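You operate a simulated robot arm through the tools that you are given. There is no shell and no other tool.

You run a simulated robot arm. Do the job below in one go: nothing can be reset, and whatever is moved stays where it is left.

JOB
Couple the cylinder to the rig and prove its line in the green.
Fine: push the cylinder coupling home in its port with the gauge at nought, shut the clear shield, open the cylinder valve, pump to green, then open the release valve and leave the gauge at nought. Keep fingers from the rod's path and from under the shield; drop nothing.

The check looks at the end state, three seconds after you hand in, the way a careful person would. Anything else that was tipped, shoved, dropped, spilled or broken makes it a failure.

ROBOT AND FRAMES
A 6-joint arm with a two-finger gripper, fixed in place. Base frame: the origin is at the foot of the arm, x ahead of it, y to its left, z up; the work surface is at about z = 760. Readings come in mm, rad, newtons and seconds.
It reaches about 1298 mm from its shoulder. Its first joint turns from -2.601 to 2.601 rad. Payload 1.57 kg.
The TCP is the grasp point between the finger pads, 21 mm short of the fingertips. In the tool frame z runs along the fingers and y along their closing line. The gripper opens to 70 mm. The gripper's body begins 50 mm behind the TCP.
Orientation is that of the tool frame in the base frame, as [roll, pitch, yaw] about the fixed x, y, z axes, in that order (R = Rz(yaw) Ry(pitch) Rx(roll)). With the fingers straight down and closing along the base's y, the tool's x points along the base's -x, its y along +y and its z along -z.

CONTROLS
- The arm moves only by the tool apply_moves. Its argument "motion" is a list of rows, each a list of 3 entries, a list of its own where there are three numbers: the shift along the tool's x, y, z in units of 50 mm (1.0 is 50 mm), then the turn, a rotation vector about the tool's x, y, z in units of 5 degrees (1.0 is 5 degrees), then the closure in counts, from 0 (fully open) to 255 (shut). In form: [[[dx, dy, dz], [rx, ry, rz], gripper], ...]. A call has 1 to 20 rows; each row shifts and turns the commanded pose from where the row before left it, along the tool's axes as they then stand. A call with a number of a shift or a turn outside -1 to 1 is refused whole. Rows are played at 5 a second. More than 50 mm and 0.15 rad between two rows, or a gripper value outside its range, and nothing of the call is played. Where a pose cannot be reached the arm comes as near as it can. A force on the tool above 90 N (or 10 N above the force at the start of the call, whichever is more), or a blocked arm, ends the call early, and 0.2 s more pass. The fingers move at their own pace and stop on an object; they squeeze with about 30 N. The grip force told is the motor's: it shows also when the fingers shut on nothing. Time passes only in rows, and 0.2 s behind the last, so rows that do not move let the fingers close. The reply holds the time, the measured pose of the TCP, the force on the tool along the base axes, the opening and the grip force, in the units named above and with some noise, with the torque about the TCP (base axes, N m) and any sound that the robot's microphone picked up.
- Cameras (640 x 400 px; columns grow to the right, rows downward): "scene" is fixed at [221.6, -649.7, 1389.5]; the picture's right is [0.64, -0.77, 0.00], its down [-0.33, -0.28, -0.90] and it looks along [0.70, 0.57, -0.43] (base axes); focal length 331 px, centre (320, 200). "wrist" rides on the gripper at [79, 4, -81] in the tool frame; the picture's right is [-0.05, 1.00, 0.00], its down [-0.67, -0.04, -0.74] and it looks along [-0.74, -0.04, 0.67] (tool axes); focal length 256 px, centre (320, 200). There is no depth. A picture from a camera that has moved, and an enlarged one, comes with that camera's place and axes in the base frame and with its lens.
- capture(camera): a new picture of that camera. The clock stands still meanwhile.
- raise_lower(by): slides the trunk up (or, below 0, down) by that many mm; the arm rides with it, the base frame stays. It gives what a move gives, with no picture.
- close_up(camera, box): a new picture of the part [left, top, right, bottom] of that camera's present view, enlarged. The clock stands still meanwhile.
- hand_in(): hands the job in; it is judged then, once.

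Places have to be worked out from the pictures, the camera data and where the tool is seen. Open the gripper and draw the arm clear of the work before you hand the job in, unless the task says otherwise.

The tools are called after "Call:" by a JSON object that holds its "api" and its "payload". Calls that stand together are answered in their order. apply_moves: Moves the arm, as the interface text tells. Its arguments: {"type":"object","properties":{"motion":{"type":"array"}},"required":["motion"]} The other tools are called the same way: raise_lower (by) slides the trunk up or down; capture (camera) takes a picture; close_up (camera, box) takes an enlarged picture of a part of a camera's view; hand_in () hands the job in.

At the start:

```text
clock: 0.0
position: [649.4, -184.1, 1114.8]
tool_rot: [3.141, 0.0, -3.14]
contact_force: [0.8, 0.2, 0.0]
ft_torque: [0.01, -0.02, -0.02]
finger_gap: 69.9
finger_force: 0.0
trunk travel left (down, up): [-796.0, 174.0]
```

scene: 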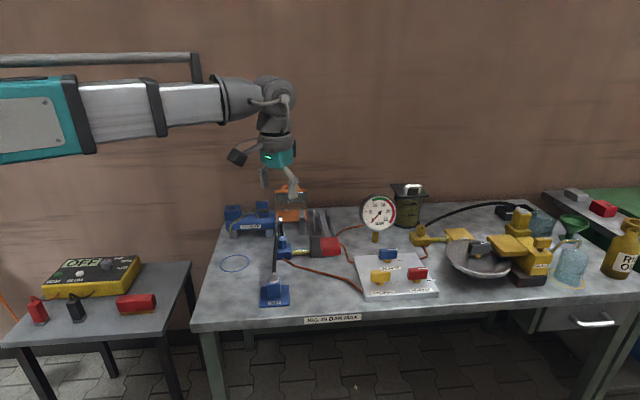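
wrist: 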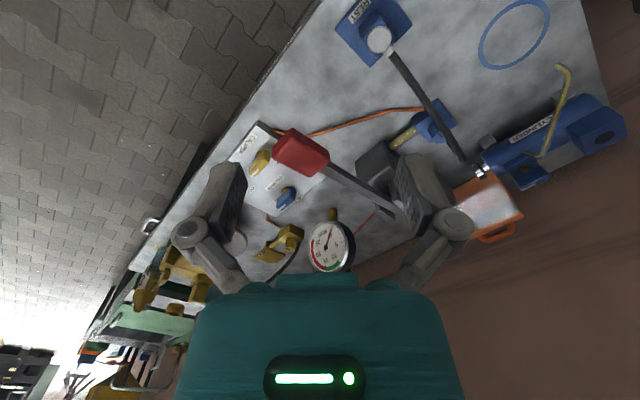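

I start by looking closely at the scene from both cameras before moving anything.

Call:
{"api": "close_up", "payload": {"camera": "scene", "box": [210, 170, 350, 310]}}

Call:
{"api": "close_up", "payload": {"camera": "scene", "box": [330, 170, 470, 310]}}

Call:
{"api": "close_up", "payload": {"camera": "scene", "box": [440, 170, 640, 310]}}

Call:
{"api": "close_up", "payload": {"camera": "wrist", "box": [320, 0, 640, 260]}}

Call:
{"api": "close_up", "payload": {"camera": "wrist", "box": [120, 90, 440, 320]}}

```text
2.86 times, centred on (280, 240) of scene
camera zoom: at [221.6, -649.7, 1389.5], right [0.64, -0.77, 0.0], down [-0.33, -0.28, -0.9], along [0.7, 0.57, -0.43], focal length 946 px, centre (434, 86)
```

zoom: 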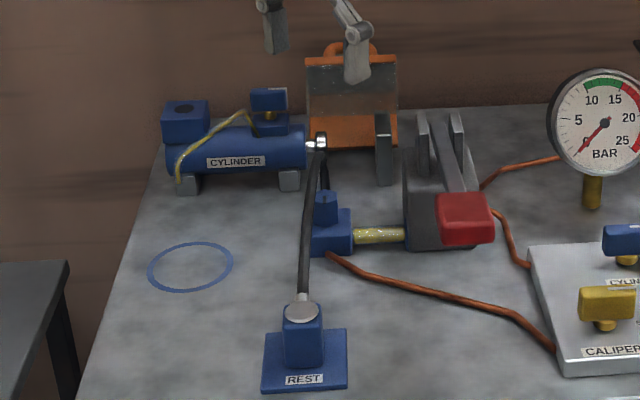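

```text
2.86 times, centred on (400, 240) of scene
camera zoom: at [221.6, -649.7, 1389.5], right [0.64, -0.77, 0.0], down [-0.33, -0.28, -0.9], along [0.7, 0.57, -0.43], focal length 946 px, centre (91, 86)
```

zoom: 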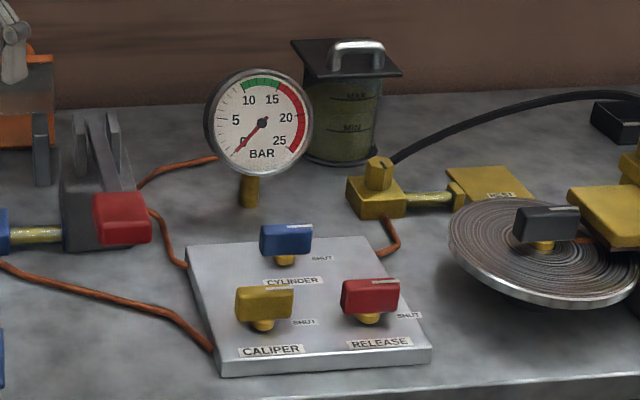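

```text
2.86 times, centred on (540, 240) of scene
camera zoom: at [221.6, -649.7, 1389.5], right [0.64, -0.77, 0.0], down [-0.33, -0.28, -0.9], along [0.7, 0.57, -0.43], focal length 946 px, centre (-309, 86)
```

zoom: 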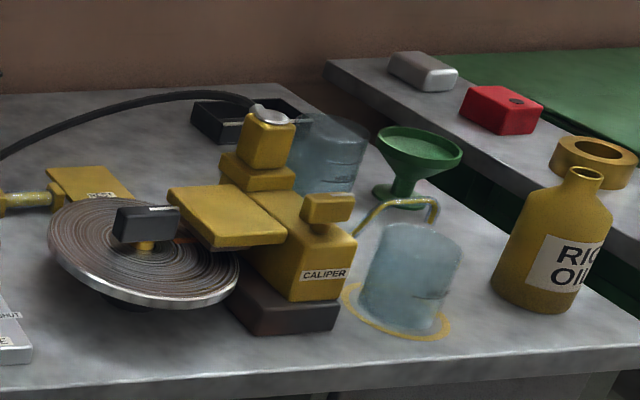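

```text
1.54 times, centred on (480, 130) of wrist
camera zoom: at [570.0, -179.9, 1196.2], right [0.05, 1.0, 0.0], down [0.67, -0.04, 0.74], along [0.74, -0.04, -0.67], focal length 394 px, centre (74, 308)
```

zoom: 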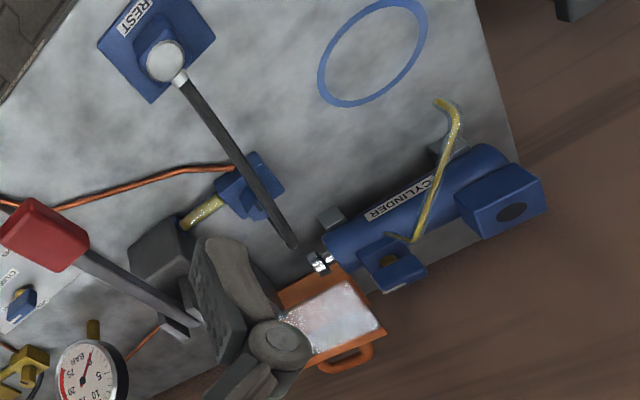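

```text
1.74 times, centred on (280, 205) of wrist
camera zoom: at [570.0, -179.9, 1196.2], right [0.05, 1.0, 0.0], down [0.67, -0.04, 0.74], along [0.74, -0.04, -0.67], focal length 445 px, centre (390, 191)
```

zoom: 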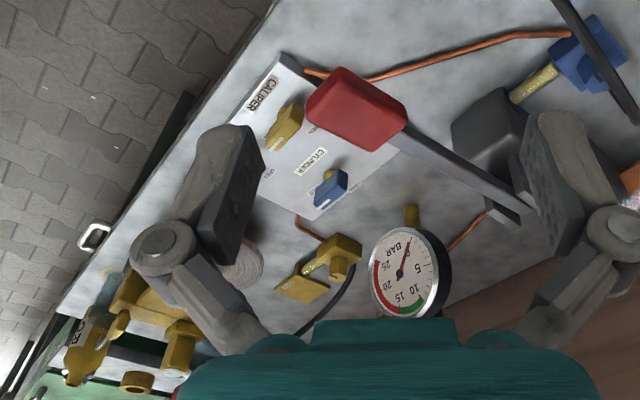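

The cylinder coupling seems to be parked on the blue REST, with the pump (red lever), gauge, valve panel and orange shield behind it. I'll raise the arm and tilt the wrist camera straight down to get a proper map.

Call:
{"api": "apply_moves", "payload": {"motion": [[[-0.33, 0.78, -0.45], [0, 0, 0], 0], [[-0.33, 0.78, -0.45], [0, 0, 0], 0], [[-0.33, 0.78, -0.45], [0, 0, 0], 0], [[-0.33, 0.78, -0.45], [0, 0, 0], 0], [[-0.33, 0.78, -0.45], [0, 0, 0], 0], [[-0.33, 0.78, -0.45], [0, 0, 0], 0], [[0, 0, 0], [0, 1, 0], 0], [[0, 0, 0], [0, 1, 0], 0], [[0, 0, 0], [0, 1, 0], 0], [[0, 0, 0], [0, 1, 0], 0], [[0, 0, 0], [0, 1, 0], 0], [[0, 0, 0], [0, 1, 0], 0], [[0, 0, 0], [0, 1, 0], 0], [[0, 0, 0], [0, 1, 0], 0], [[0, 0, 0], [0, 1, 0], 0]]}}

Call:
{"api": "capture", "payload": {"camera": "wrist"}}

Call:
{"api": "capture", "payload": {"camera": "scene"}}

```text
clock: 3.2
position: [747.6, 49.1, 1132.9]
tool_rot: [3.141, -0.441, -3.14]
contact_force: [0.3, -0.2, -0.6]
ft_torque: [0.01, 0.04, 0.01]
finger_gap: 69.9
finger_force: 0.0
out of reach, approached as far as the arm can: row 1, 2, 3, 4, 5, 6, 8, 9, 10, 11, 12, 13, 14, 15
trunk travel left (down, up): [-796.0, 174.0]
```

```text
taken
camera wrist: at [711.0, 54.8, 1240.0], right [0.05, 1.0, -0.02], down [0.92, -0.04, 0.39], along [0.39, -0.04, -0.92], focal length 256 px, centre (320, 200)
```

wrist: 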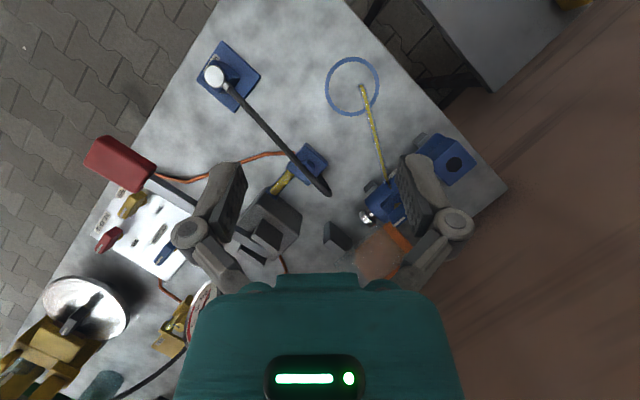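

```text
taken
```

scene: 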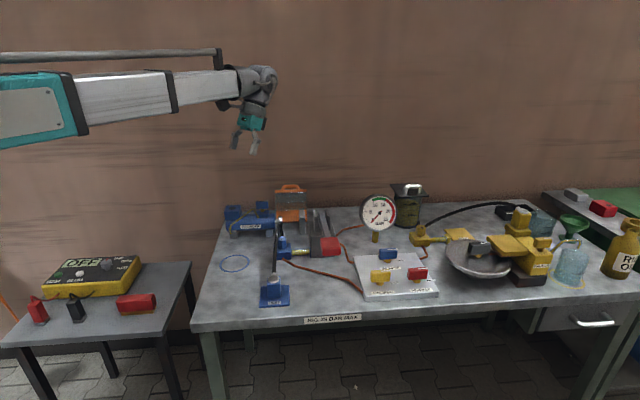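

The arm hit its reach ceiling, so I raise the trunk to see more from above.

Call:
{"api": "raise_lower", "payload": {"by": 170}}

Call:
{"api": "capture", "payload": {"camera": "wrist"}}

```text
clock: 5.1
position: [747.7, 50.1, 1302.3]
tool_rot: [3.141, -0.442, -3.141]
contact_force: [0.3, 0.6, 0.7]
ft_torque: [-0.03, 0.0, -0.02]
finger_gap: 69.8
finger_force: 0.0
trunk travel left (down, up): [-966.0, 4.0]
```

```text
taken
camera wrist: at [711.2, 54.8, 1409.9], right [0.05, 1.0, -0.02], down [0.92, -0.04, 0.39], along [0.39, -0.04, -0.92], focal length 256 px, centre (320, 200)
```

wrist: 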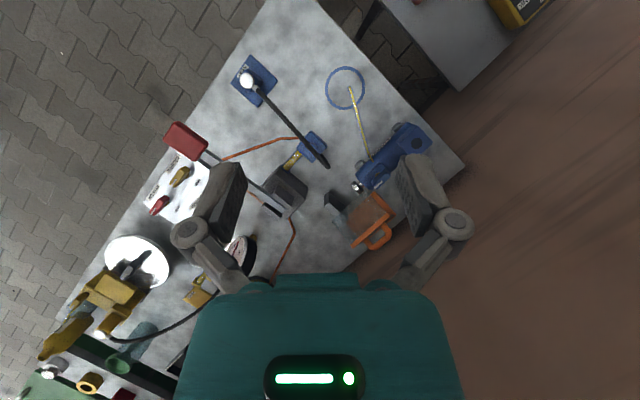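

Call:
{"api": "close_up", "payload": {"camera": "wrist", "box": [200, 30, 460, 260]}}

Call:
{"api": "close_up", "payload": {"camera": "wrist", "box": [20, 100, 280, 380]}}

```text
1.74 times, centred on (330, 145) of wrist
camera zoom: at [711.2, 54.8, 1409.9], right [0.05, 1.0, -0.02], down [0.92, -0.04, 0.39], along [0.39, -0.04, -0.92], focal length 445 px, centre (303, 296)
```

zoom: 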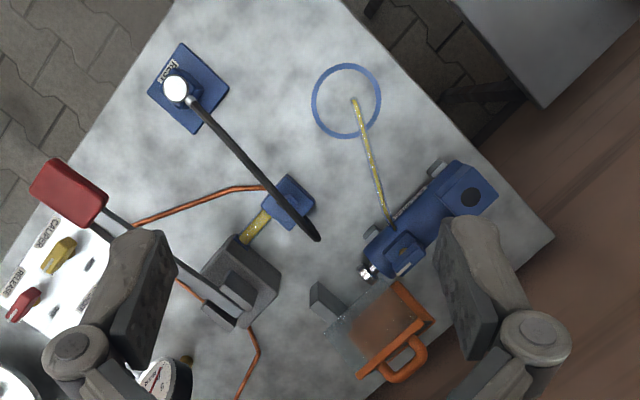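

```text
1.43 times, centred on (150, 240) of wrist
camera zoom: at [711.2, 54.8, 1409.9], right [0.05, 1.0, -0.02], down [0.92, -0.04, 0.39], along [0.39, -0.04, -0.92], focal length 366 px, centre (563, 143)
```

zoom: 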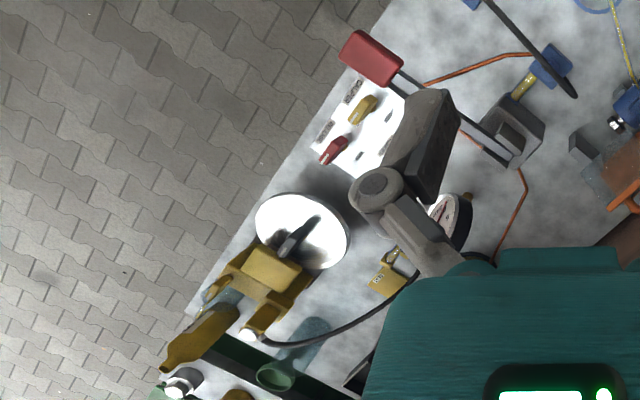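

The hole in the blue block on top of the cylinder looks like the port, like the caliper's connection. I send a null move to see where the commanded pose stands.

Call:
{"api": "apply_moves", "payload": {"motion": [[[0, 0, 0], [0, 0, 0], 0], [[0, 0, 0], [0, 0, 0], 0]]}}

```text
clock: 5.7
position: [749.2, 49.9, 1303.0]
tool_rot: [3.14, -0.44, 3.141]
contact_force: [-0.2, 0.2, 0.5]
ft_torque: [-0.01, 0.0, 0.01]
finger_gap: 70.2
finger_force: 0.1
trunk travel left (down, up): [-966.0, 4.0]
```

Call:
{"api": "apply_moves", "payload": {"motion": [[[-0.88, 0.04, 0.264], [0, 0, 0], 0], [[-0.88, 0.04, 0.264], [0, 0, 0], 0], [[-0.88, 0.04, 0.264], [0, 0, 0], 0], [[-0.88, 0.04, 0.264], [0, 0, 0], 0], [[-0.88, 0.04, 0.264], [0, 0, 0], 0], [[0, 0, 0], [0, 1, 0], 0], [[0, 0, 0], [0, 1, 0], 0], [[0, 0, 0], [0, 1, 0], 0], [[0, 0, 0], [0, 1, 0], 0]]}}

Call:
{"api": "capture", "payload": {"camera": "wrist"}}

```text
clock: 7.7
position: [919.6, 61.2, 1302.5]
tool_rot: [3.141, -0.44, -3.142]
contact_force: [-0.2, 0.8, 0.5]
ft_torque: [-0.02, 0.03, -0.02]
finger_gap: 69.8
finger_force: 0.0
out of reach, approached as far as the arm can: row 1, 2, 3, 4, 5, 6, 7, 8, 9
trunk travel left (down, up): [-966.0, 4.0]
```

```text
taken
camera wrist: at [881.7, 64.9, 1409.8], right [0.05, 1.0, -0.02], down [0.92, -0.04, 0.39], along [0.39, -0.04, -0.92], focal length 256 px, centre (320, 200)
```

wrist: 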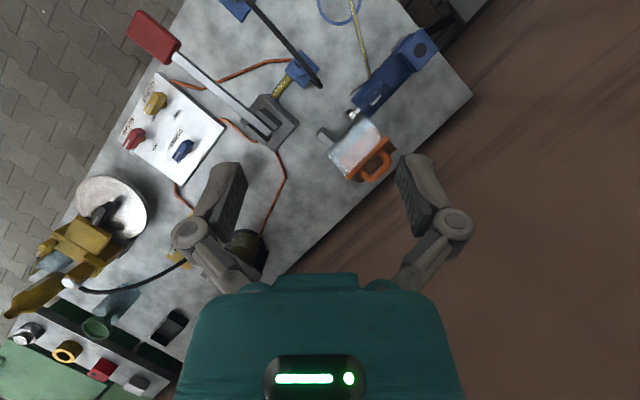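

Height barely responds to the arm itself at this tilt. I test what it can do: untilt, then try a pure descent.

Call:
{"api": "apply_moves", "payload": {"motion": [[[0, 0, 0], [0, -1, 0], 0], [[0, 0, 0], [0, -1, 0], 0], [[0, 0, 0], [0, -1, 0], 0], [[0, 0, 0], [0, -1, 0], 0], [[0, 0, 0], [0, -1, 0], 0]]}}

Call:
{"api": "apply_moves", "payload": {"motion": [[[0, 0, 0.8], [0, 0, 0], 0], [[0, 0, 0.8], [0, 0, 0], 0]]}}

Call:
{"api": "capture", "payload": {"camera": "scene"}}

```text
clock: 8.9
position: [918.1, 60.6, 1284.8]
tool_rot: [3.139, -0.006, -3.141]
contact_force: [0.4, -0.3, 0.1]
ft_torque: [-0.03, 0.01, 0.02]
finger_gap: 69.9
finger_force: 0.1
out of reach, approached as far as the arm can: row 1, 2, 3, 5
trunk travel left (down, up): [-966.0, 4.0]
```

```text
clock: 9.5
position: [918.8, 61.0, 1283.9]
tool_rot: [3.141, -0.004, 3.141]
contact_force: [-0.5, -0.1, 0.1]
ft_torque: [-0.03, 0.04, -0.01]
finger_gap: 70.2
finger_force: 0.1
out of reach, approached as far as the arm can: row 1, 2
trunk travel left (down, up): [-966.0, 4.0]
```

```text
taken
```

scene: 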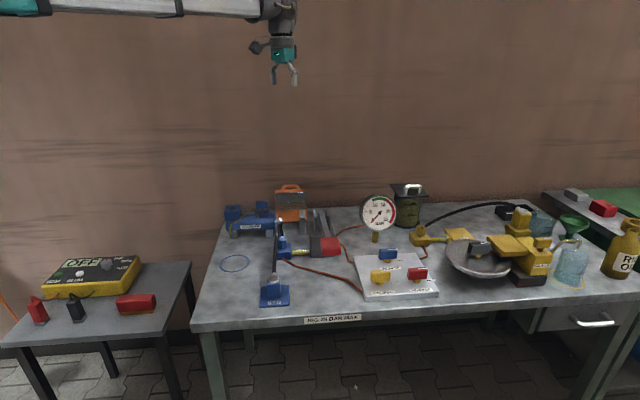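

Vertical motion comes only from the trunk; the arm handles x, y and turns. Triangulating gives the cylinder port hole at about (819, 237, z 876), the coupling top at about (681, -108, z 833) and the rod end near (933, 123, 805). Next I go for a closer look at the coupling.

Call:
{"api": "apply_moves", "payload": {"motion": [[[0.7975, -0.4225, 0], [0, 0, 0], 0], [[0.7975, -0.4225, 0], [0, 0, 0], 0], [[0.7975, -0.4225, 0], [0, 0, 0], 0], [[0.7975, -0.4225, 0], [0, 0, 0], 0], [[0.7975, -0.4225, 0], [0, 0, 0], 0], [[0.7975, -0.4225, 0], [0, 0, 0], 0], [[0.7975, -0.4225, 0], [0, 0, 0], 0], [[0.7975, -0.4225, 0], [0, 0, 0], 0]]}}

Call:
{"api": "raise_lower", "payload": {"by": -260}}

Call:
{"api": "capture", "payload": {"camera": "wrist"}}

Call:
{"api": "close_up", "payload": {"camera": "wrist", "box": [200, 0, 440, 180]}}

```text
clock: 11.3
position: [599.1, -108.2, 1284.6]
tool_rot: [3.139, -0.003, 3.141]
contact_force: [0.2, 0.2, -1.2]
ft_torque: [0.04, -0.03, -0.01]
finger_gap: 69.7
finger_force: 0.0
trunk travel left (down, up): [-966.0, 4.0]
```

```text
clock: 14.0
position: [602.0, -108.9, 1025.4]
tool_rot: [3.14, -0.002, -3.141]
contact_force: [0.8, -0.2, -0.2]
ft_torque: [0.01, -0.01, 0.03]
finger_gap: 69.8
finger_force: 0.1
trunk travel left (down, up): [-706.0, 264.0]
```

```text
taken
camera wrist: at [522.3, -102.8, 1106.6], right [0.05, 1.0, 0.0], down [0.67, -0.04, 0.74], along [0.74, -0.04, -0.67], focal length 256 px, centre (320, 200)
```

wrist: 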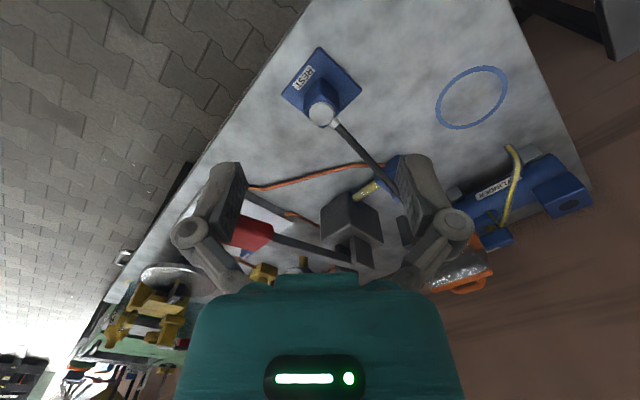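

```text
2.22 times, centred on (320, 90) of wrist
camera zoom: at [522.3, -102.8, 1106.6], right [0.05, 1.0, 0.0], down [0.67, -0.04, 0.74], along [0.74, -0.04, -0.67], focal length 569 px, centre (320, 444)
```

zoom: 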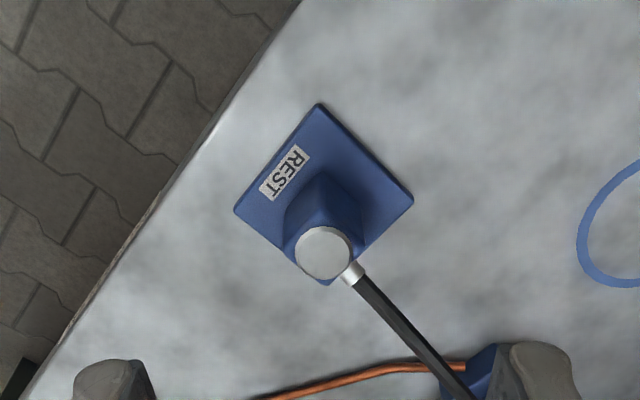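

Call:
{"api": "close_up", "payload": {"camera": "scene", "box": [250, 205, 310, 315]}}

Call:
{"api": "close_up", "payload": {"camera": "scene", "box": [220, 180, 320, 260]}}

Call:
{"api": "close_up", "payload": {"camera": "scene", "box": [490, 195, 570, 290]}}

Call:
{"api": "close_up", "payload": {"camera": "wrist", "box": [290, 60, 400, 140]}}

Call:
{"api": "close_up", "payload": {"camera": "scene", "box": [345, 235, 445, 305]}}

```text
3.64 times, centred on (280, 260) of scene
camera zoom: at [221.6, -649.7, 1389.5], right [0.64, -0.77, 0.0], down [-0.33, -0.28, -0.9], along [0.7, 0.57, -0.43], focal length 1204 px, centre (466, -18)
```

zoom: 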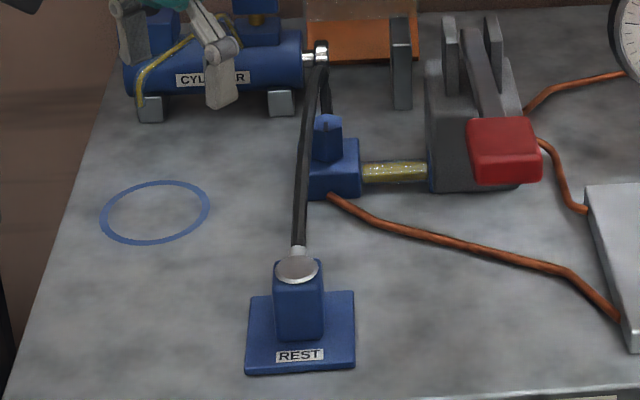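

```text
5.00 times, centred on (270, 220) of scene
camera zoom: at [221.6, -649.7, 1389.5], right [0.64, -0.77, 0.0], down [-0.33, -0.28, -0.9], along [0.7, 0.57, -0.43], focal length 1656 px, centre (570, 100)
```

zoom: 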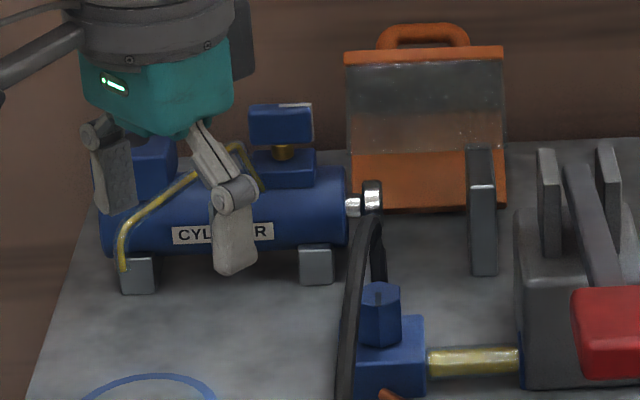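

```text
4.21 times, centred on (530, 242) of scene
camera zoom: at [221.6, -649.7, 1389.5], right [0.64, -0.77, 0.0], down [-0.33, -0.28, -0.9], along [0.7, 0.57, -0.43], focal length 1394 px, centre (-564, 21)
```

zoom: 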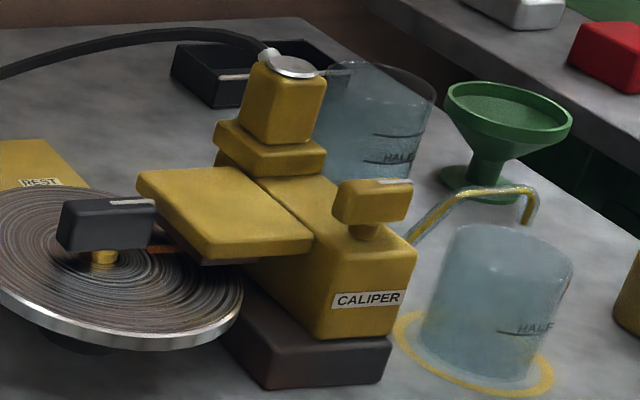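

```text
5.00 times, centred on (345, 100) of wrist
camera zoom: at [522.3, -102.8, 1106.6], right [0.05, 1.0, 0.0], down [0.67, -0.04, 0.74], along [0.74, -0.04, -0.67], focal length 1280 px, centre (195, 700)
```

zoom: 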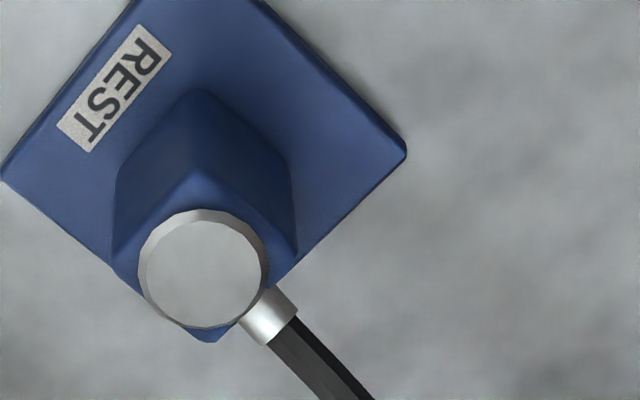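

```text
5.71 times, centred on (395, 270) of scene
camera zoom: at [221.6, -649.7, 1389.5], right [0.64, -0.77, 0.0], down [-0.33, -0.28, -0.9], along [0.7, 0.57, -0.43], focal length 1892 px, centre (-109, -200)
```

zoom: 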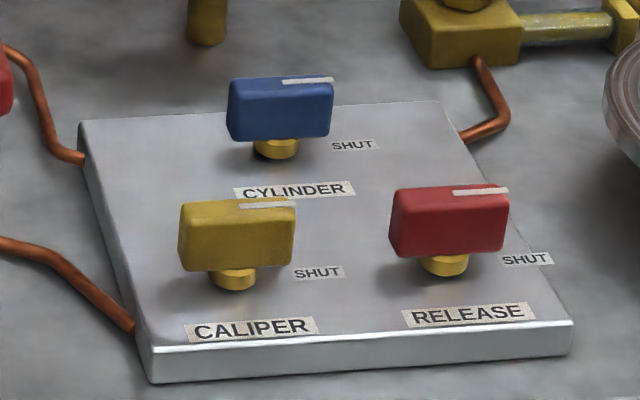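

The coupling is a square blue post (about 35 mm) with a silver cap, aligned at 45° to the base axes; the hose leaves toward the table's back. I turn the tool 45° to match the rig axes and view the rig from its front.

Call:
{"api": "apply_moves", "payload": {"motion": [[[0, 0, 0], [0, 0, -1], 0], [[0, 0, 0], [0, 0, -1], 0], [[0, 0, 0], [0, 0, -1], 0], [[0, 0, 0], [0, 0, -1], 0], [[0, 0, 0], [0, 0, -1], 0], [[0, 0, 0], [0, 0, -1], 0], [[0, 0, 0], [0, 0, -1], 0], [[0, 0, 0], [0, 0, -1], 0], [[0, 0, 0], [0, 0, -1], 0]]}}

Call:
{"api": "capture", "payload": {"camera": "wrist"}}

```text
clock: 16.0
position: [600.6, -108.2, 1025.3]
tool_rot: [3.137, -0.001, -2.355]
contact_force: [-0.7, 0.8, -0.6]
ft_torque: [0.01, 0.01, -0.02]
finger_gap: 70.2
finger_force: 0.1
trunk travel left (down, up): [-706.0, 264.0]
```

```text
taken
camera wrist: at [542.6, -160.4, 1106.4], right [-0.67, 0.74, 0.0], down [0.5, 0.45, 0.74], along [0.55, 0.5, -0.67], focal length 256 px, centre (320, 200)
```

wrist: 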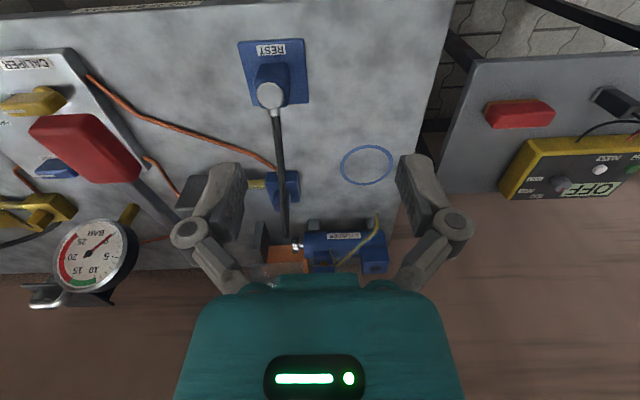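

Call:
{"api": "apply_moves", "payload": {"motion": [[[-0.834, -0.323, 0], [0, 0, 0], 0], [[-0.834, -0.323, 0], [0, 0, 0], 0], [[-0.834, -0.323, 0], [0, 0, 0], 0], [[-0.834, -0.323, 0], [0, 0, 0], 0], [[-0.834, -0.323, 0], [0, 0, 0], 0], [[-0.834, -0.323, 0], [0, 0, 0], 0], [[-0.834, -0.323, 0], [0, 0, 0], 0]]}}

Call:
{"api": "capture", "payload": {"camera": "wrist"}}

Call:
{"api": "close_up", "payload": {"camera": "wrist", "box": [230, 110, 430, 280]}}

Call:
{"api": "close_up", "payload": {"camera": "wrist", "box": [200, 20, 500, 200]}}

```text
clock: 17.6
position: [888.2, 18.2, 1024.7]
tool_rot: [3.136, -0.002, -2.358]
contact_force: [0.7, -1.1, -0.6]
ft_torque: [-0.02, -0.01, 0.0]
finger_gap: 70.3
finger_force: 0.0
trunk travel left (down, up): [-706.0, 264.0]
```

```text
taken
camera wrist: at [830.4, -34.0, 1106.0], right [-0.67, 0.74, 0.0], down [0.5, 0.44, 0.74], along [0.55, 0.5, -0.67], focal length 256 px, centre (320, 200)
```

wrist: 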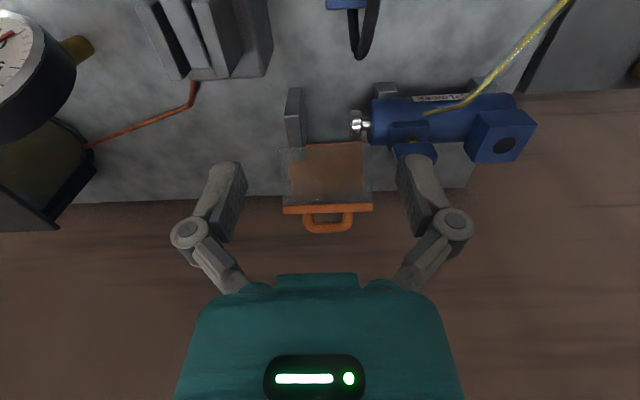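

```text
2.35 times, centred on (330, 195) of wrist
camera zoom: at [830.4, -34.0, 1106.0], right [-0.67, 0.74, 0.0], down [0.5, 0.44, 0.74], along [0.55, 0.5, -0.67], focal length 602 px, centre (296, 212)
```

zoom: 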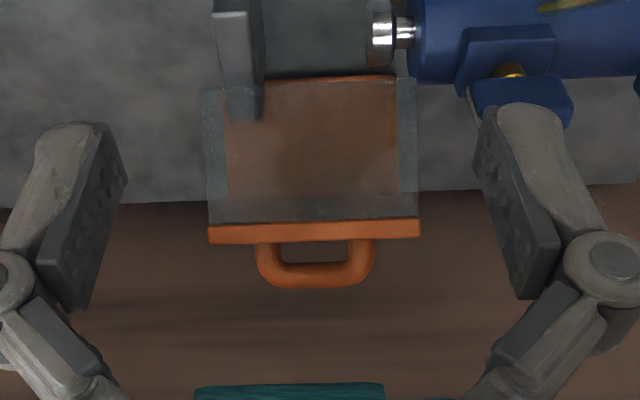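

```text
2.13 times, centred on (350, 110) of wrist
camera zoom: at [830.4, -34.0, 1106.0], right [-0.67, 0.74, 0.0], down [0.5, 0.44, 0.74], along [0.55, 0.5, -0.67], focal length 546 px, centre (256, 392)
```

zoom: 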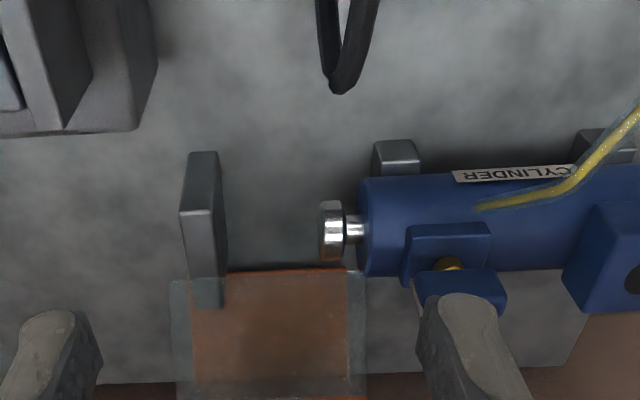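

The shield is a clear leaning panel with an orange top bar and handle behind the rod. To understand its hinge I take a side view from the +u (pump) side.

Call:
{"api": "apply_moves", "payload": {"motion": [[[-0.795, -0.425, 0], [0, 0, 0], 0], [[-0.795, -0.425, 0], [0, 0, 0], 0], [[-0.795, -0.425, 0], [0, 0, 0], 0], [[-0.795, -0.425, 0], [0, 0, 0], 0]]}}

Call:
{"api": "apply_moves", "payload": {"motion": [[[0, 0, 0], [0, 0, -1], 0], [[0, 0, 0], [0, 0, -1], 0], [[0, 0, 0], [0, 0, -1], 0], [[0, 0, 0], [0, 0, -1], 0], [[0, 0, 0], [0, 0, -1], 0], [[0, 0, 0], [0, 0, -1], 0], [[0, 0, 0], [0, 0, -1], 0], [[0, 0, 0], [0, 0, -1], 0], [[0, 0, 0], [0, 0, -1], 0], [[0, 0, 0], [0, 0, -1], 0], [[0, 0, 0], [0, 0, -1], 0], [[0, 0, 0], [0, 0, -1], 0], [[0, 0, 0], [0, 0, -1], 0], [[0, 0, 0], [0, 0, -1], 0], [[0, 0, 0], [0, 0, -1], 0], [[0, 0, 0], [0, 0, -1], 0], [[0, 0, 0], [0, 0, -1], 0], [[0, 0, 0], [0, 0, -1], 0]]}}

Call:
{"api": "capture", "payload": {"camera": "wrist"}}

Call:
{"api": "capture", "payload": {"camera": "scene"}}

```text
clock: 18.6
position: [1061.4, 72.8, 1025.1]
tool_rot: [3.136, -0.002, -2.356]
contact_force: [0.1, -0.1, 0.2]
ft_torque: [0.01, -0.03, 0.0]
finger_gap: 70.3
finger_force: 0.0
trunk travel left (down, up): [-706.0, 264.0]
```

```text
clock: 22.4
position: [1060.5, 70.5, 1024.1]
tool_rot: [3.14, 0.005, -0.785]
contact_force: [0.8, 0.2, 0.8]
ft_torque: [0.02, -0.02, 0.0]
finger_gap: 70.1
finger_force: 0.1
trunk travel left (down, up): [-706.0, 264.0]
```

```text
taken
camera wrist: at [1114.3, 12.5, 1105.7], right [-0.74, -0.67, 0.0], down [-0.44, 0.49, 0.75], along [-0.5, 0.56, -0.66], focal length 256 px, centre (320, 200)
```

wrist: 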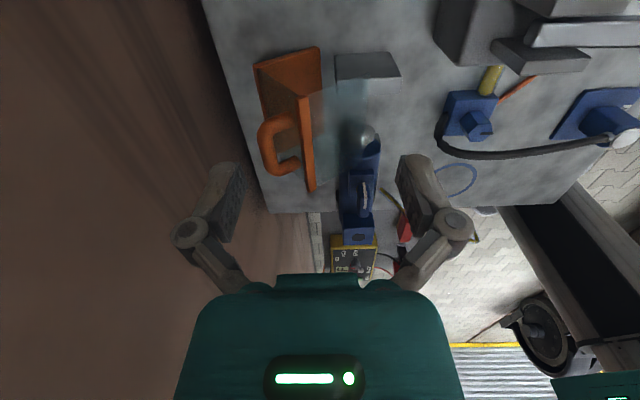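

```text
taken
```

scene: 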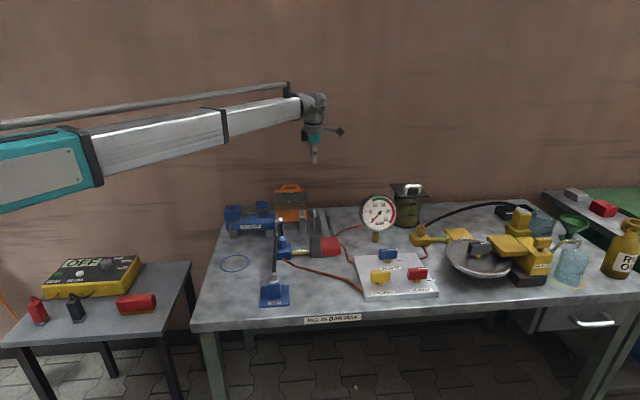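

Call:
{"api": "close_up", "payload": {"camera": "wrist", "box": [210, 30, 430, 200]}}

```text
2.35 times, centred on (320, 115) of wrist
camera zoom: at [1114.3, 12.5, 1105.7], right [-0.74, -0.67, 0.0], down [-0.44, 0.49, 0.75], along [-0.5, 0.56, -0.66], focal length 602 px, centre (320, 400)
```

zoom: 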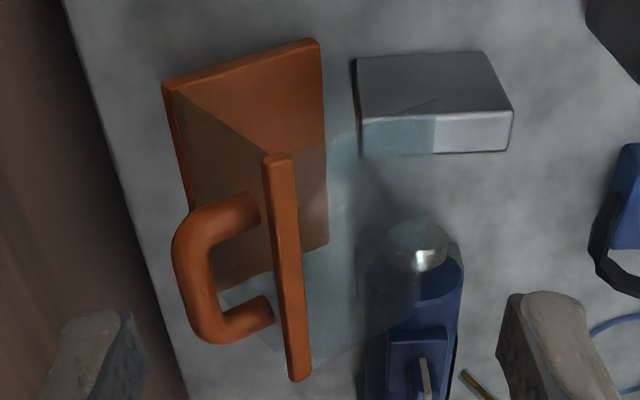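

Now it's clear: the shield is a U-shaped cover (orange back plate, clear top and front) tipped back about a hinge near v≈792, z≈783. Its handle sits at about u 613, v 861, z 889. First the coupling: I go back over the REST with the 45° tool yaw.

Call:
{"api": "apply_moves", "payload": {"motion": [[[-0.316, 0.878, 0], [0, 0, 0], 0], [[-0.316, 0.878, 0], [0, 0, 0], 0], [[-0.316, 0.878, 0], [0, 0, 0], 0], [[-0.316, 0.878, 0], [0, 0, 0], 0], [[-0.316, 0.878, 0], [0, 0, 0], 0], [[-0.316, 0.878, 0], [0, 0, 0], 0], [[-0.316, 0.878, 0], [0, 0, 0], 0], [[-0.316, 0.878, 0], [0, 0, 0], 0], [[-0.316, 0.878, 0], [0, 0, 0], 0]]}}

Call:
{"api": "apply_moves", "payload": {"motion": [[[0, 0, 0], [0, 0, 1], 0], [[0, 0, 0], [0, 0, 1], 0], [[0, 0, 0], [0, 0, 1], 0], [[0, 0, 0], [0, 0, 1], 0], [[0, 0, 0], [0, 0, 1], 0], [[0, 0, 0], [0, 0, 1], 0], [[0, 0, 0], [0, 0, 1], 0], [[0, 0, 0], [0, 0, 1], 0], [[0, 0, 0], [0, 0, 1], 0], [[0, 0, 0], [0, 0, 1], 0], [[0, 0, 0], [0, 0, 1], 0], [[0, 0, 0], [0, 0, 1], 0], [[0, 0, 0], [0, 0, 1], 0], [[0, 0, 0], [0, 0, 1], 0], [[0, 0, 0], [0, 0, 1], 0], [[0, 0, 0], [0, 0, 1], 0], [[0, 0, 0], [0, 0, 1], 0], [[0, 0, 0], [0, 0, 1], 0]]}}

Call:
{"api": "raise_lower", "payload": {"by": -80}}

Call:
{"api": "capture", "payload": {"camera": "wrist"}}

```text
clock: 24.4
position: [679.4, -107.4, 1025.1]
tool_rot: [-3.141, 0.003, -0.786]
contact_force: [0.0, -0.5, 0.6]
ft_torque: [-0.03, -0.01, 0.06]
finger_gap: 69.8
finger_force: 0.1
trunk travel left (down, up): [-706.0, 264.0]
```

```text
clock: 28.2
position: [680.0, -107.2, 1025.6]
tool_rot: [3.136, -0.002, -2.356]
contact_force: [0.3, 0.0, -0.2]
ft_torque: [-0.01, 0.04, -0.05]
finger_gap: 69.9
finger_force: 0.1
trunk travel left (down, up): [-706.0, 264.0]
```

```text
clock: 29.4
position: [679.8, -107.3, 944.8]
tool_rot: [3.138, 0.0, -2.356]
contact_force: [0.5, 0.4, -0.6]
ft_torque: [-0.02, 0.01, 0.02]
finger_gap: 70.3
finger_force: 0.1
trunk travel left (down, up): [-626.0, 344.0]
```

```text
taken
camera wrist: at [621.7, -160.1, 1026.4], right [-0.67, 0.74, 0.0], down [0.5, 0.44, 0.74], along [0.55, 0.5, -0.67], focal length 256 px, centre (320, 200)
```

wrist: 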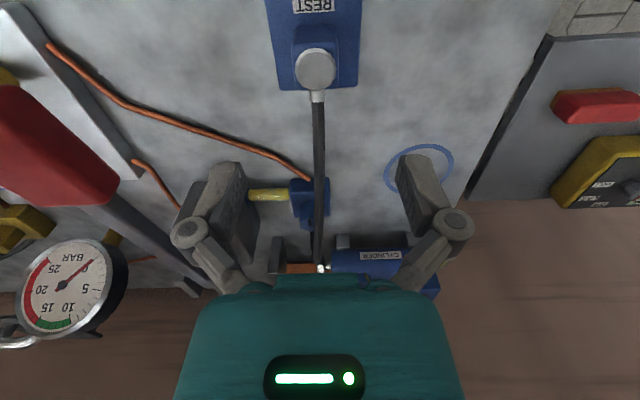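

Call:
{"api": "raise_lower", "payload": {"by": -70}}

Call:
{"api": "capture", "payload": {"camera": "wrist"}}

Call:
{"api": "close_up", "payload": {"camera": "scene", "box": [240, 200, 320, 310]}}

```text
clock: 30.4
position: [681.8, -107.0, 874.4]
tool_rot: [3.138, -0.003, -2.357]
contact_force: [0.1, -0.1, 0.8]
ft_torque: [0.01, 0.01, 0.0]
finger_gap: 69.7
finger_force: 0.0
trunk travel left (down, up): [-556.0, 414.0]
```

```text
taken
camera wrist: at [621.7, -160.1, 956.4], right [-0.67, 0.74, 0.0], down [0.5, 0.44, 0.74], along [0.55, 0.5, -0.67], focal length 256 px, centre (320, 200)
```

wrist: 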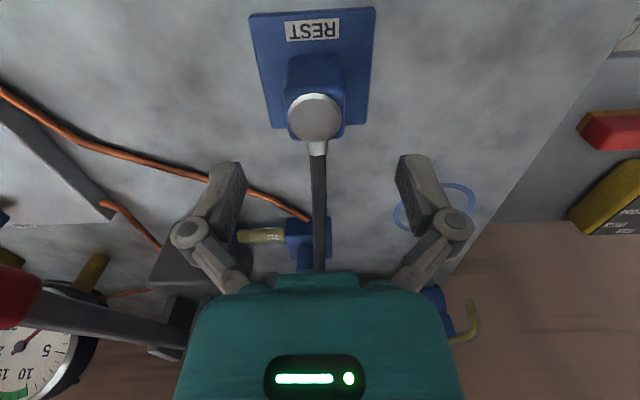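

```text
3.64 times, centred on (280, 255) of scene
camera zoom: at [221.6, -649.7, 1389.5], right [0.64, -0.77, 0.0], down [-0.33, -0.28, -0.9], along [0.7, 0.57, -0.43], focal length 1204 px, centre (466, 0)
```

zoom: 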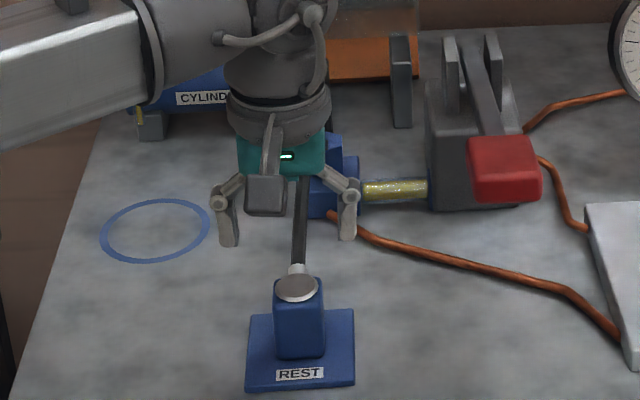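

The cap top is at about z 828 and centred roughly 5 mm nearer and 2 mm right of the tool. I correct that and lower so the open fingers straddle the post.

Call:
{"api": "apply_moves", "payload": {"motion": [[[0.094, -0.044, 0], [0, 0, 0], 0], [[0, 0, 0], [0, 0, 0], 0]]}}

Call:
{"api": "raise_lower", "payload": {"by": -30}}

Call:
{"api": "capture", "payload": {"camera": "wrist"}}

Call:
{"api": "capture", "payload": {"camera": "scene"}}

```text
clock: 31.0
position: [678.0, -112.6, 873.9]
tool_rot: [3.136, -0.001, -2.356]
contact_force: [0.1, -0.8, 0.3]
ft_torque: [-0.02, -0.03, 0.0]
finger_gap: 70.2
finger_force: 0.0
trunk travel left (down, up): [-556.0, 414.0]
```

```text
clock: 31.8
position: [679.0, -112.8, 844.8]
tool_rot: [3.138, -0.001, -2.357]
contact_force: [-0.7, -1.1, -0.5]
ft_torque: [-0.02, -0.01, -0.01]
finger_gap: 70.1
finger_force: 0.1
trunk travel left (down, up): [-526.0, 444.0]
```

```text
taken
camera wrist: at [619.8, -164.8, 926.3], right [-0.67, 0.74, 0.0], down [0.5, 0.44, 0.74], along [0.55, 0.5, -0.67], focal length 256 px, centre (320, 200)
```

wrist: 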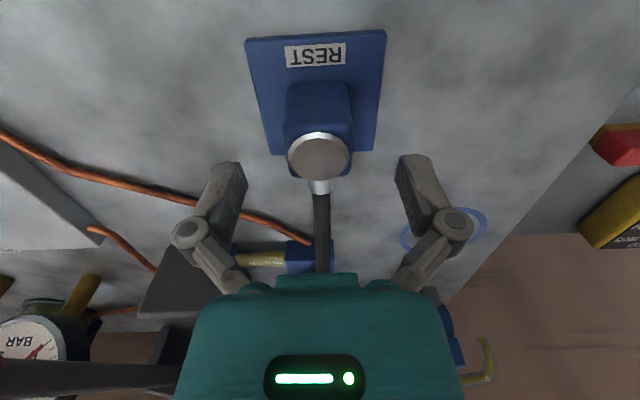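

```text
taken
```

scene: 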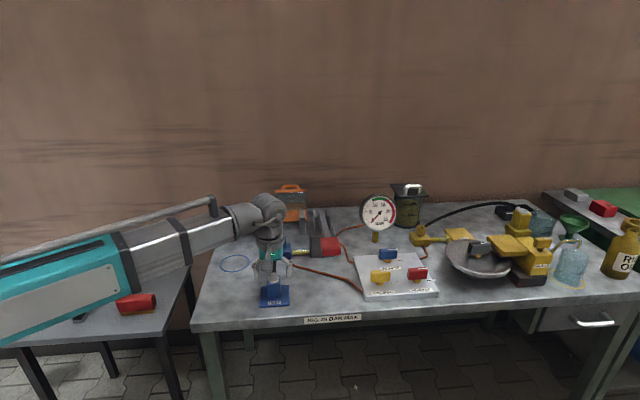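

Alignment is good (cap at column 319 as expected). Lowering to the grip height of about z 805 and closing gently.

Call:
{"api": "raise_lower", "payload": {"by": -40}}

Call:
{"api": "apply_moves", "payload": {"motion": [[[0, 0, 0], [0, 0, 0], 100], [[0, 0, 0], [0, 0, 0], 140], [[0, 0, 0], [0, 0, 0], 180], [[0, 0, 0], [0, 0, 0], 180], [[0, 0, 0], [0, 0, 0], 180]]}}

Call:
{"api": "capture", "payload": {"camera": "wrist"}}

```text
clock: 32.6
position: [678.3, -111.9, 803.7]
tool_rot: [3.138, -0.002, -2.357]
contact_force: [-0.2, 0.3, 1.2]
ft_torque: [-0.02, 0.02, 0.0]
finger_gap: 70.1
finger_force: 0.0
trunk travel left (down, up): [-486.0, 484.0]
```

```text
clock: 33.8
position: [678.4, -111.5, 804.5]
tool_rot: [3.139, -0.003, -2.357]
contact_force: [1.4, 0.2, 2.2]
ft_torque: [-0.01, -0.04, 0.01]
finger_gap: 35.2
finger_force: 30.2
trunk travel left (down, up): [-486.0, 484.0]
```

```text
taken
camera wrist: at [619.8, -164.8, 886.4], right [-0.67, 0.74, 0.0], down [0.5, 0.44, 0.74], along [0.55, 0.5, -0.67], focal length 256 px, centre (320, 200)
```

wrist: 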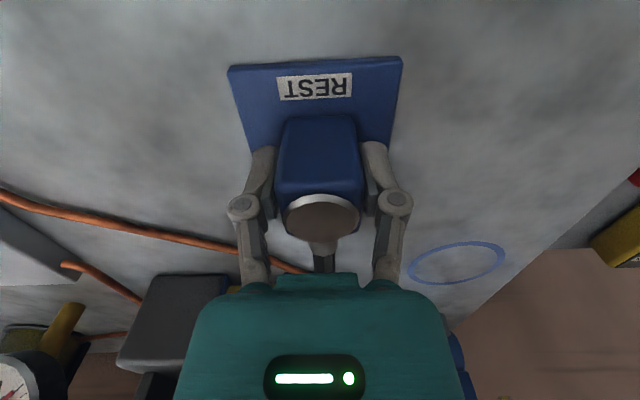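

Gripped at 35.2 mm with 30 N. Lifting slowly and checking that the coupling leaves the REST cleanly.

Call:
{"api": "raise_lower", "payload": {"by": 30}}

Call:
{"api": "raise_lower", "payload": {"by": 60}}

Call:
{"api": "capture", "payload": {"camera": "wrist"}}

Call:
{"api": "close_up", "payload": {"camera": "scene", "box": [220, 180, 340, 310]}}

```text
clock: 34.6
position: [679.5, -112.5, 834.3]
tool_rot: [3.137, 0.0, -2.356]
contact_force: [-0.1, -0.2, -0.2]
ft_torque: [0.02, -0.02, -0.03]
finger_gap: 35.2
finger_force: 29.7
trunk travel left (down, up): [-516.0, 454.0]
```

```text
clock: 35.6
position: [678.8, -111.9, 895.4]
tool_rot: [3.137, -0.003, -2.357]
contact_force: [0.2, 0.1, -1.4]
ft_torque: [0.01, 0.01, 0.02]
finger_gap: 35.4
finger_force: 30.0
trunk travel left (down, up): [-576.0, 394.0]
```

```text
taken
camera wrist: at [620.0, -164.8, 976.3], right [-0.67, 0.74, 0.0], down [0.5, 0.44, 0.74], along [0.55, 0.5, -0.67], focal length 256 px, centre (320, 200)
```

wrist: 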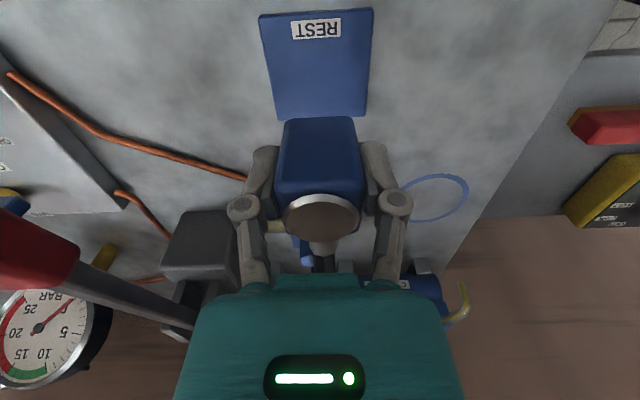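

```text
3.08 times, centred on (280, 245) of scene
camera zoom: at [221.6, -649.7, 1389.5], right [0.64, -0.77, 0.0], down [-0.33, -0.28, -0.9], along [0.7, 0.57, -0.43], focal length 1019 px, centre (443, 62)
```

zoom: 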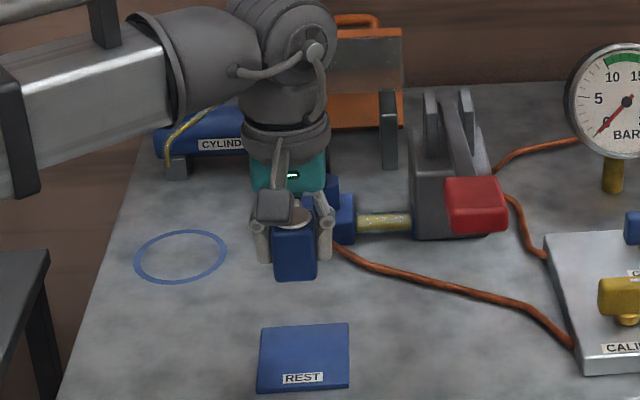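

The coupling came off cleanly, with no spigot visible below it. I raise it well clear and move it toward the cylinder, offset sideways so the wrist camera can see the port.

Call:
{"api": "raise_lower", "payload": {"by": 85}}

Call:
{"api": "apply_moves", "payload": {"motion": [[[0, 0.58, 0], [0, 0, 0], 180], [[0, 0.58, 0], [0, 0, 0], 180], [[-0.8, 0, 0], [0, 0, 0], 180], [[-0.8, 0, 0], [0, 0, 0], 180], [[-0.8, 0, 0], [0, 0, 0], 180], [[-0.8, 0, 0], [0, 0, 0], 180], [[-0.8, 0, 0], [0, 0, 0], 180], [[-0.8, 0, 0], [0, 0, 0], 180]]}}

Call:
{"api": "capture", "payload": {"camera": "wrist"}}

Call:
{"api": "capture", "payload": {"camera": "scene"}}

```text
clock: 36.8
position: [677.8, -112.2, 980.1]
tool_rot: [3.136, -0.002, -2.356]
contact_force: [0.1, 0.4, -0.9]
ft_torque: [0.01, 0.01, -0.03]
finger_gap: 34.9
finger_force: 30.1
trunk travel left (down, up): [-661.0, 309.0]
```

```text
clock: 38.6
position: [808.4, 100.1, 979.3]
tool_rot: [3.136, -0.003, -2.357]
contact_force: [0.0, -0.6, -0.8]
ft_torque: [0.01, -0.02, 0.0]
finger_gap: 35.3
finger_force: 30.1
trunk travel left (down, up): [-661.0, 309.0]
```

```text
taken
camera wrist: at [749.7, 46.6, 1061.1], right [-0.67, 0.74, 0.0], down [0.5, 0.44, 0.74], along [0.55, 0.5, -0.67], focal length 256 px, centre (320, 200)
```

wrist: 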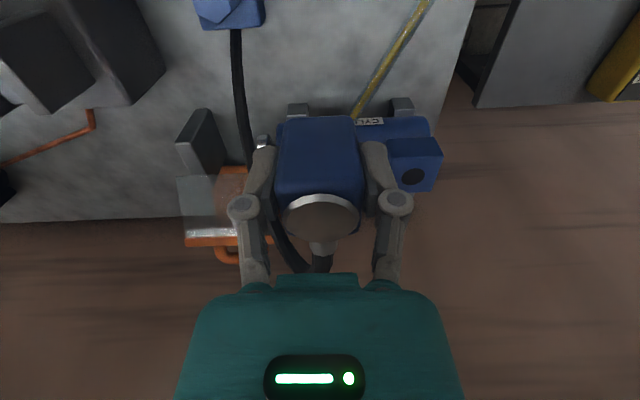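

```text
taken
```

scene: 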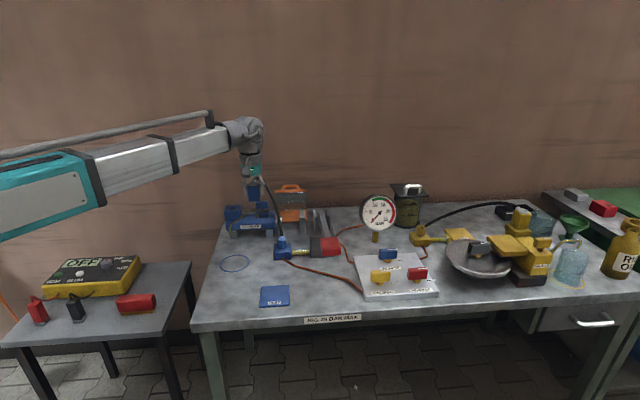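

Call:
{"api": "close_up", "payload": {"camera": "wrist", "box": [340, 80, 460, 200]}}

Call:
{"api": "close_up", "payload": {"camera": "scene", "box": [215, 150, 315, 265]}}

```text
3.33 times, centred on (400, 140) of wrist
camera zoom: at [749.7, 46.6, 1061.1], right [-0.67, 0.74, 0.0], down [0.5, 0.44, 0.74], along [0.55, 0.5, -0.67], focal length 853 px, centre (53, 400)
```

zoom: 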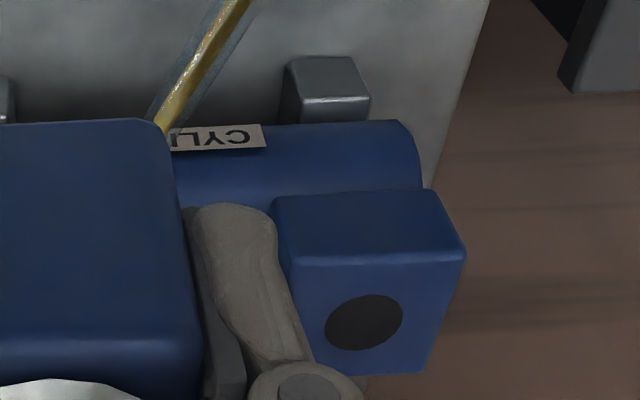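

```text
3.48 times, centred on (265, 208) of scene
camera zoom: at [221.6, -649.7, 1389.5], right [0.64, -0.77, 0.0], down [-0.33, -0.28, -0.9], along [0.7, 0.57, -0.43], focal length 1152 px, centre (511, 174)
```

zoom: 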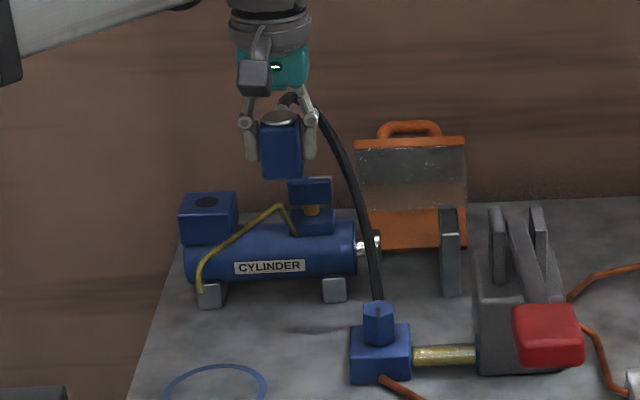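

The port is the flat-topped block with a dark socket, centred at about u 414.5, v 740, top z ≈ 875. I move the coupling above it and check the alignment from there.

Call:
{"api": "apply_moves", "payload": {"motion": [[[0, 0.867, 0], [0, 0, 0], 180], [[0, 0.867, 0], [0, 0, 0], 180], [[-0.653, 0, 0], [0, 0, 0], 180], [[-0.653, 0, 0], [0, 0, 0], 180], [[-0.653, 0, 0], [0, 0, 0], 180], [[0, 0, 0], [0, 0, 0], 180]]}}

Call:
{"api": "capture", "payload": {"camera": "wrist"}}

Call:
{"api": "close_up", "payload": {"camera": "scene", "box": [205, 140, 305, 255]}}

```text
clock: 40.0
position: [813.8, 230.6, 980.4]
tool_rot: [3.14, -0.001, -2.358]
contact_force: [0.2, -0.1, -1.0]
ft_torque: [-0.03, 0.01, 0.0]
finger_gap: 35.2
finger_force: 30.5
trunk travel left (down, up): [-661.0, 309.0]
```

```text
taken
camera wrist: at [756.0, 177.8, 1061.1], right [-0.67, 0.74, 0.0], down [0.5, 0.44, 0.74], along [0.55, 0.5, -0.67], focal length 256 px, centre (320, 200)
```

wrist: 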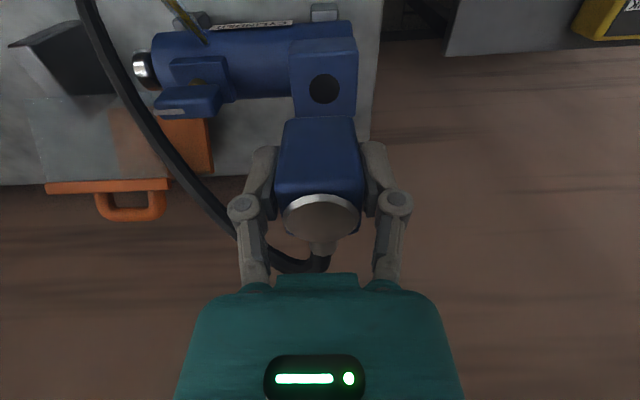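

```text
3.48 times, centred on (255, 198) of scene
camera zoom: at [221.6, -649.7, 1389.5], right [0.64, -0.77, 0.0], down [-0.33, -0.28, -0.9], along [0.7, 0.57, -0.43], focal length 1152 px, centre (546, 209)
```

zoom: 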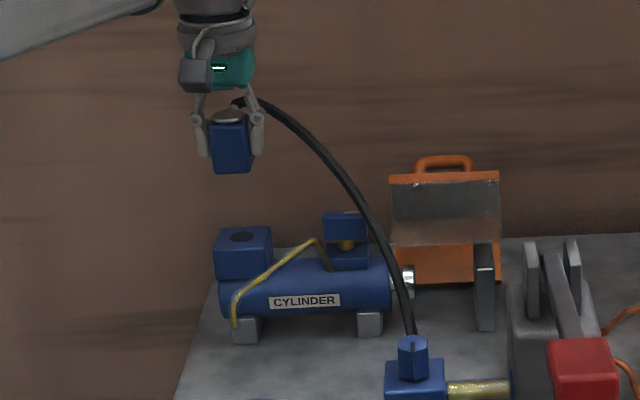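

Call:
{"api": "close_up", "payload": {"camera": "wrist", "box": [260, 20, 380, 140]}}

Call:
{"api": "raise_lower", "payload": {"by": -35}}

Call:
{"api": "close_up", "payload": {"camera": "wrist", "box": [260, 20, 380, 140]}}

```text
3.33 times, centred on (320, 80) of wrist
camera zoom: at [756.0, 177.8, 1061.1], right [-0.67, 0.74, 0.0], down [0.5, 0.44, 0.74], along [0.55, 0.5, -0.67], focal length 853 px, centre (320, 600)
```

zoom: 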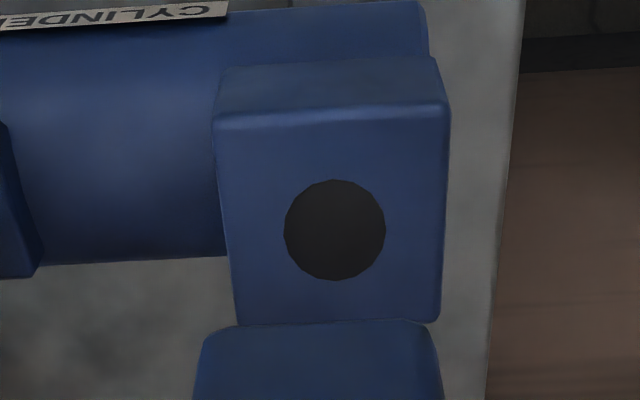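

```text
clock: 40.8
position: [814.2, 229.5, 945.4]
tool_rot: [3.139, -0.002, -2.357]
contact_force: [0.7, 0.2, -0.4]
ft_torque: [-0.01, -0.01, -0.02]
finger_gap: 35.2
finger_force: 29.2
trunk travel left (down, up): [-626.0, 344.0]
```

```text
3.33 times, centred on (320, 80) of wrist
camera zoom: at [755.9, 177.3, 1026.3], right [-0.67, 0.74, 0.0], down [0.5, 0.44, 0.74], along [0.55, 0.5, -0.67], focal length 853 px, centre (320, 600)
```

zoom: 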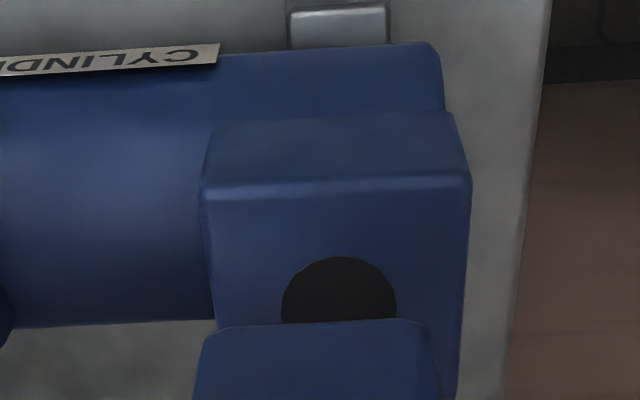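

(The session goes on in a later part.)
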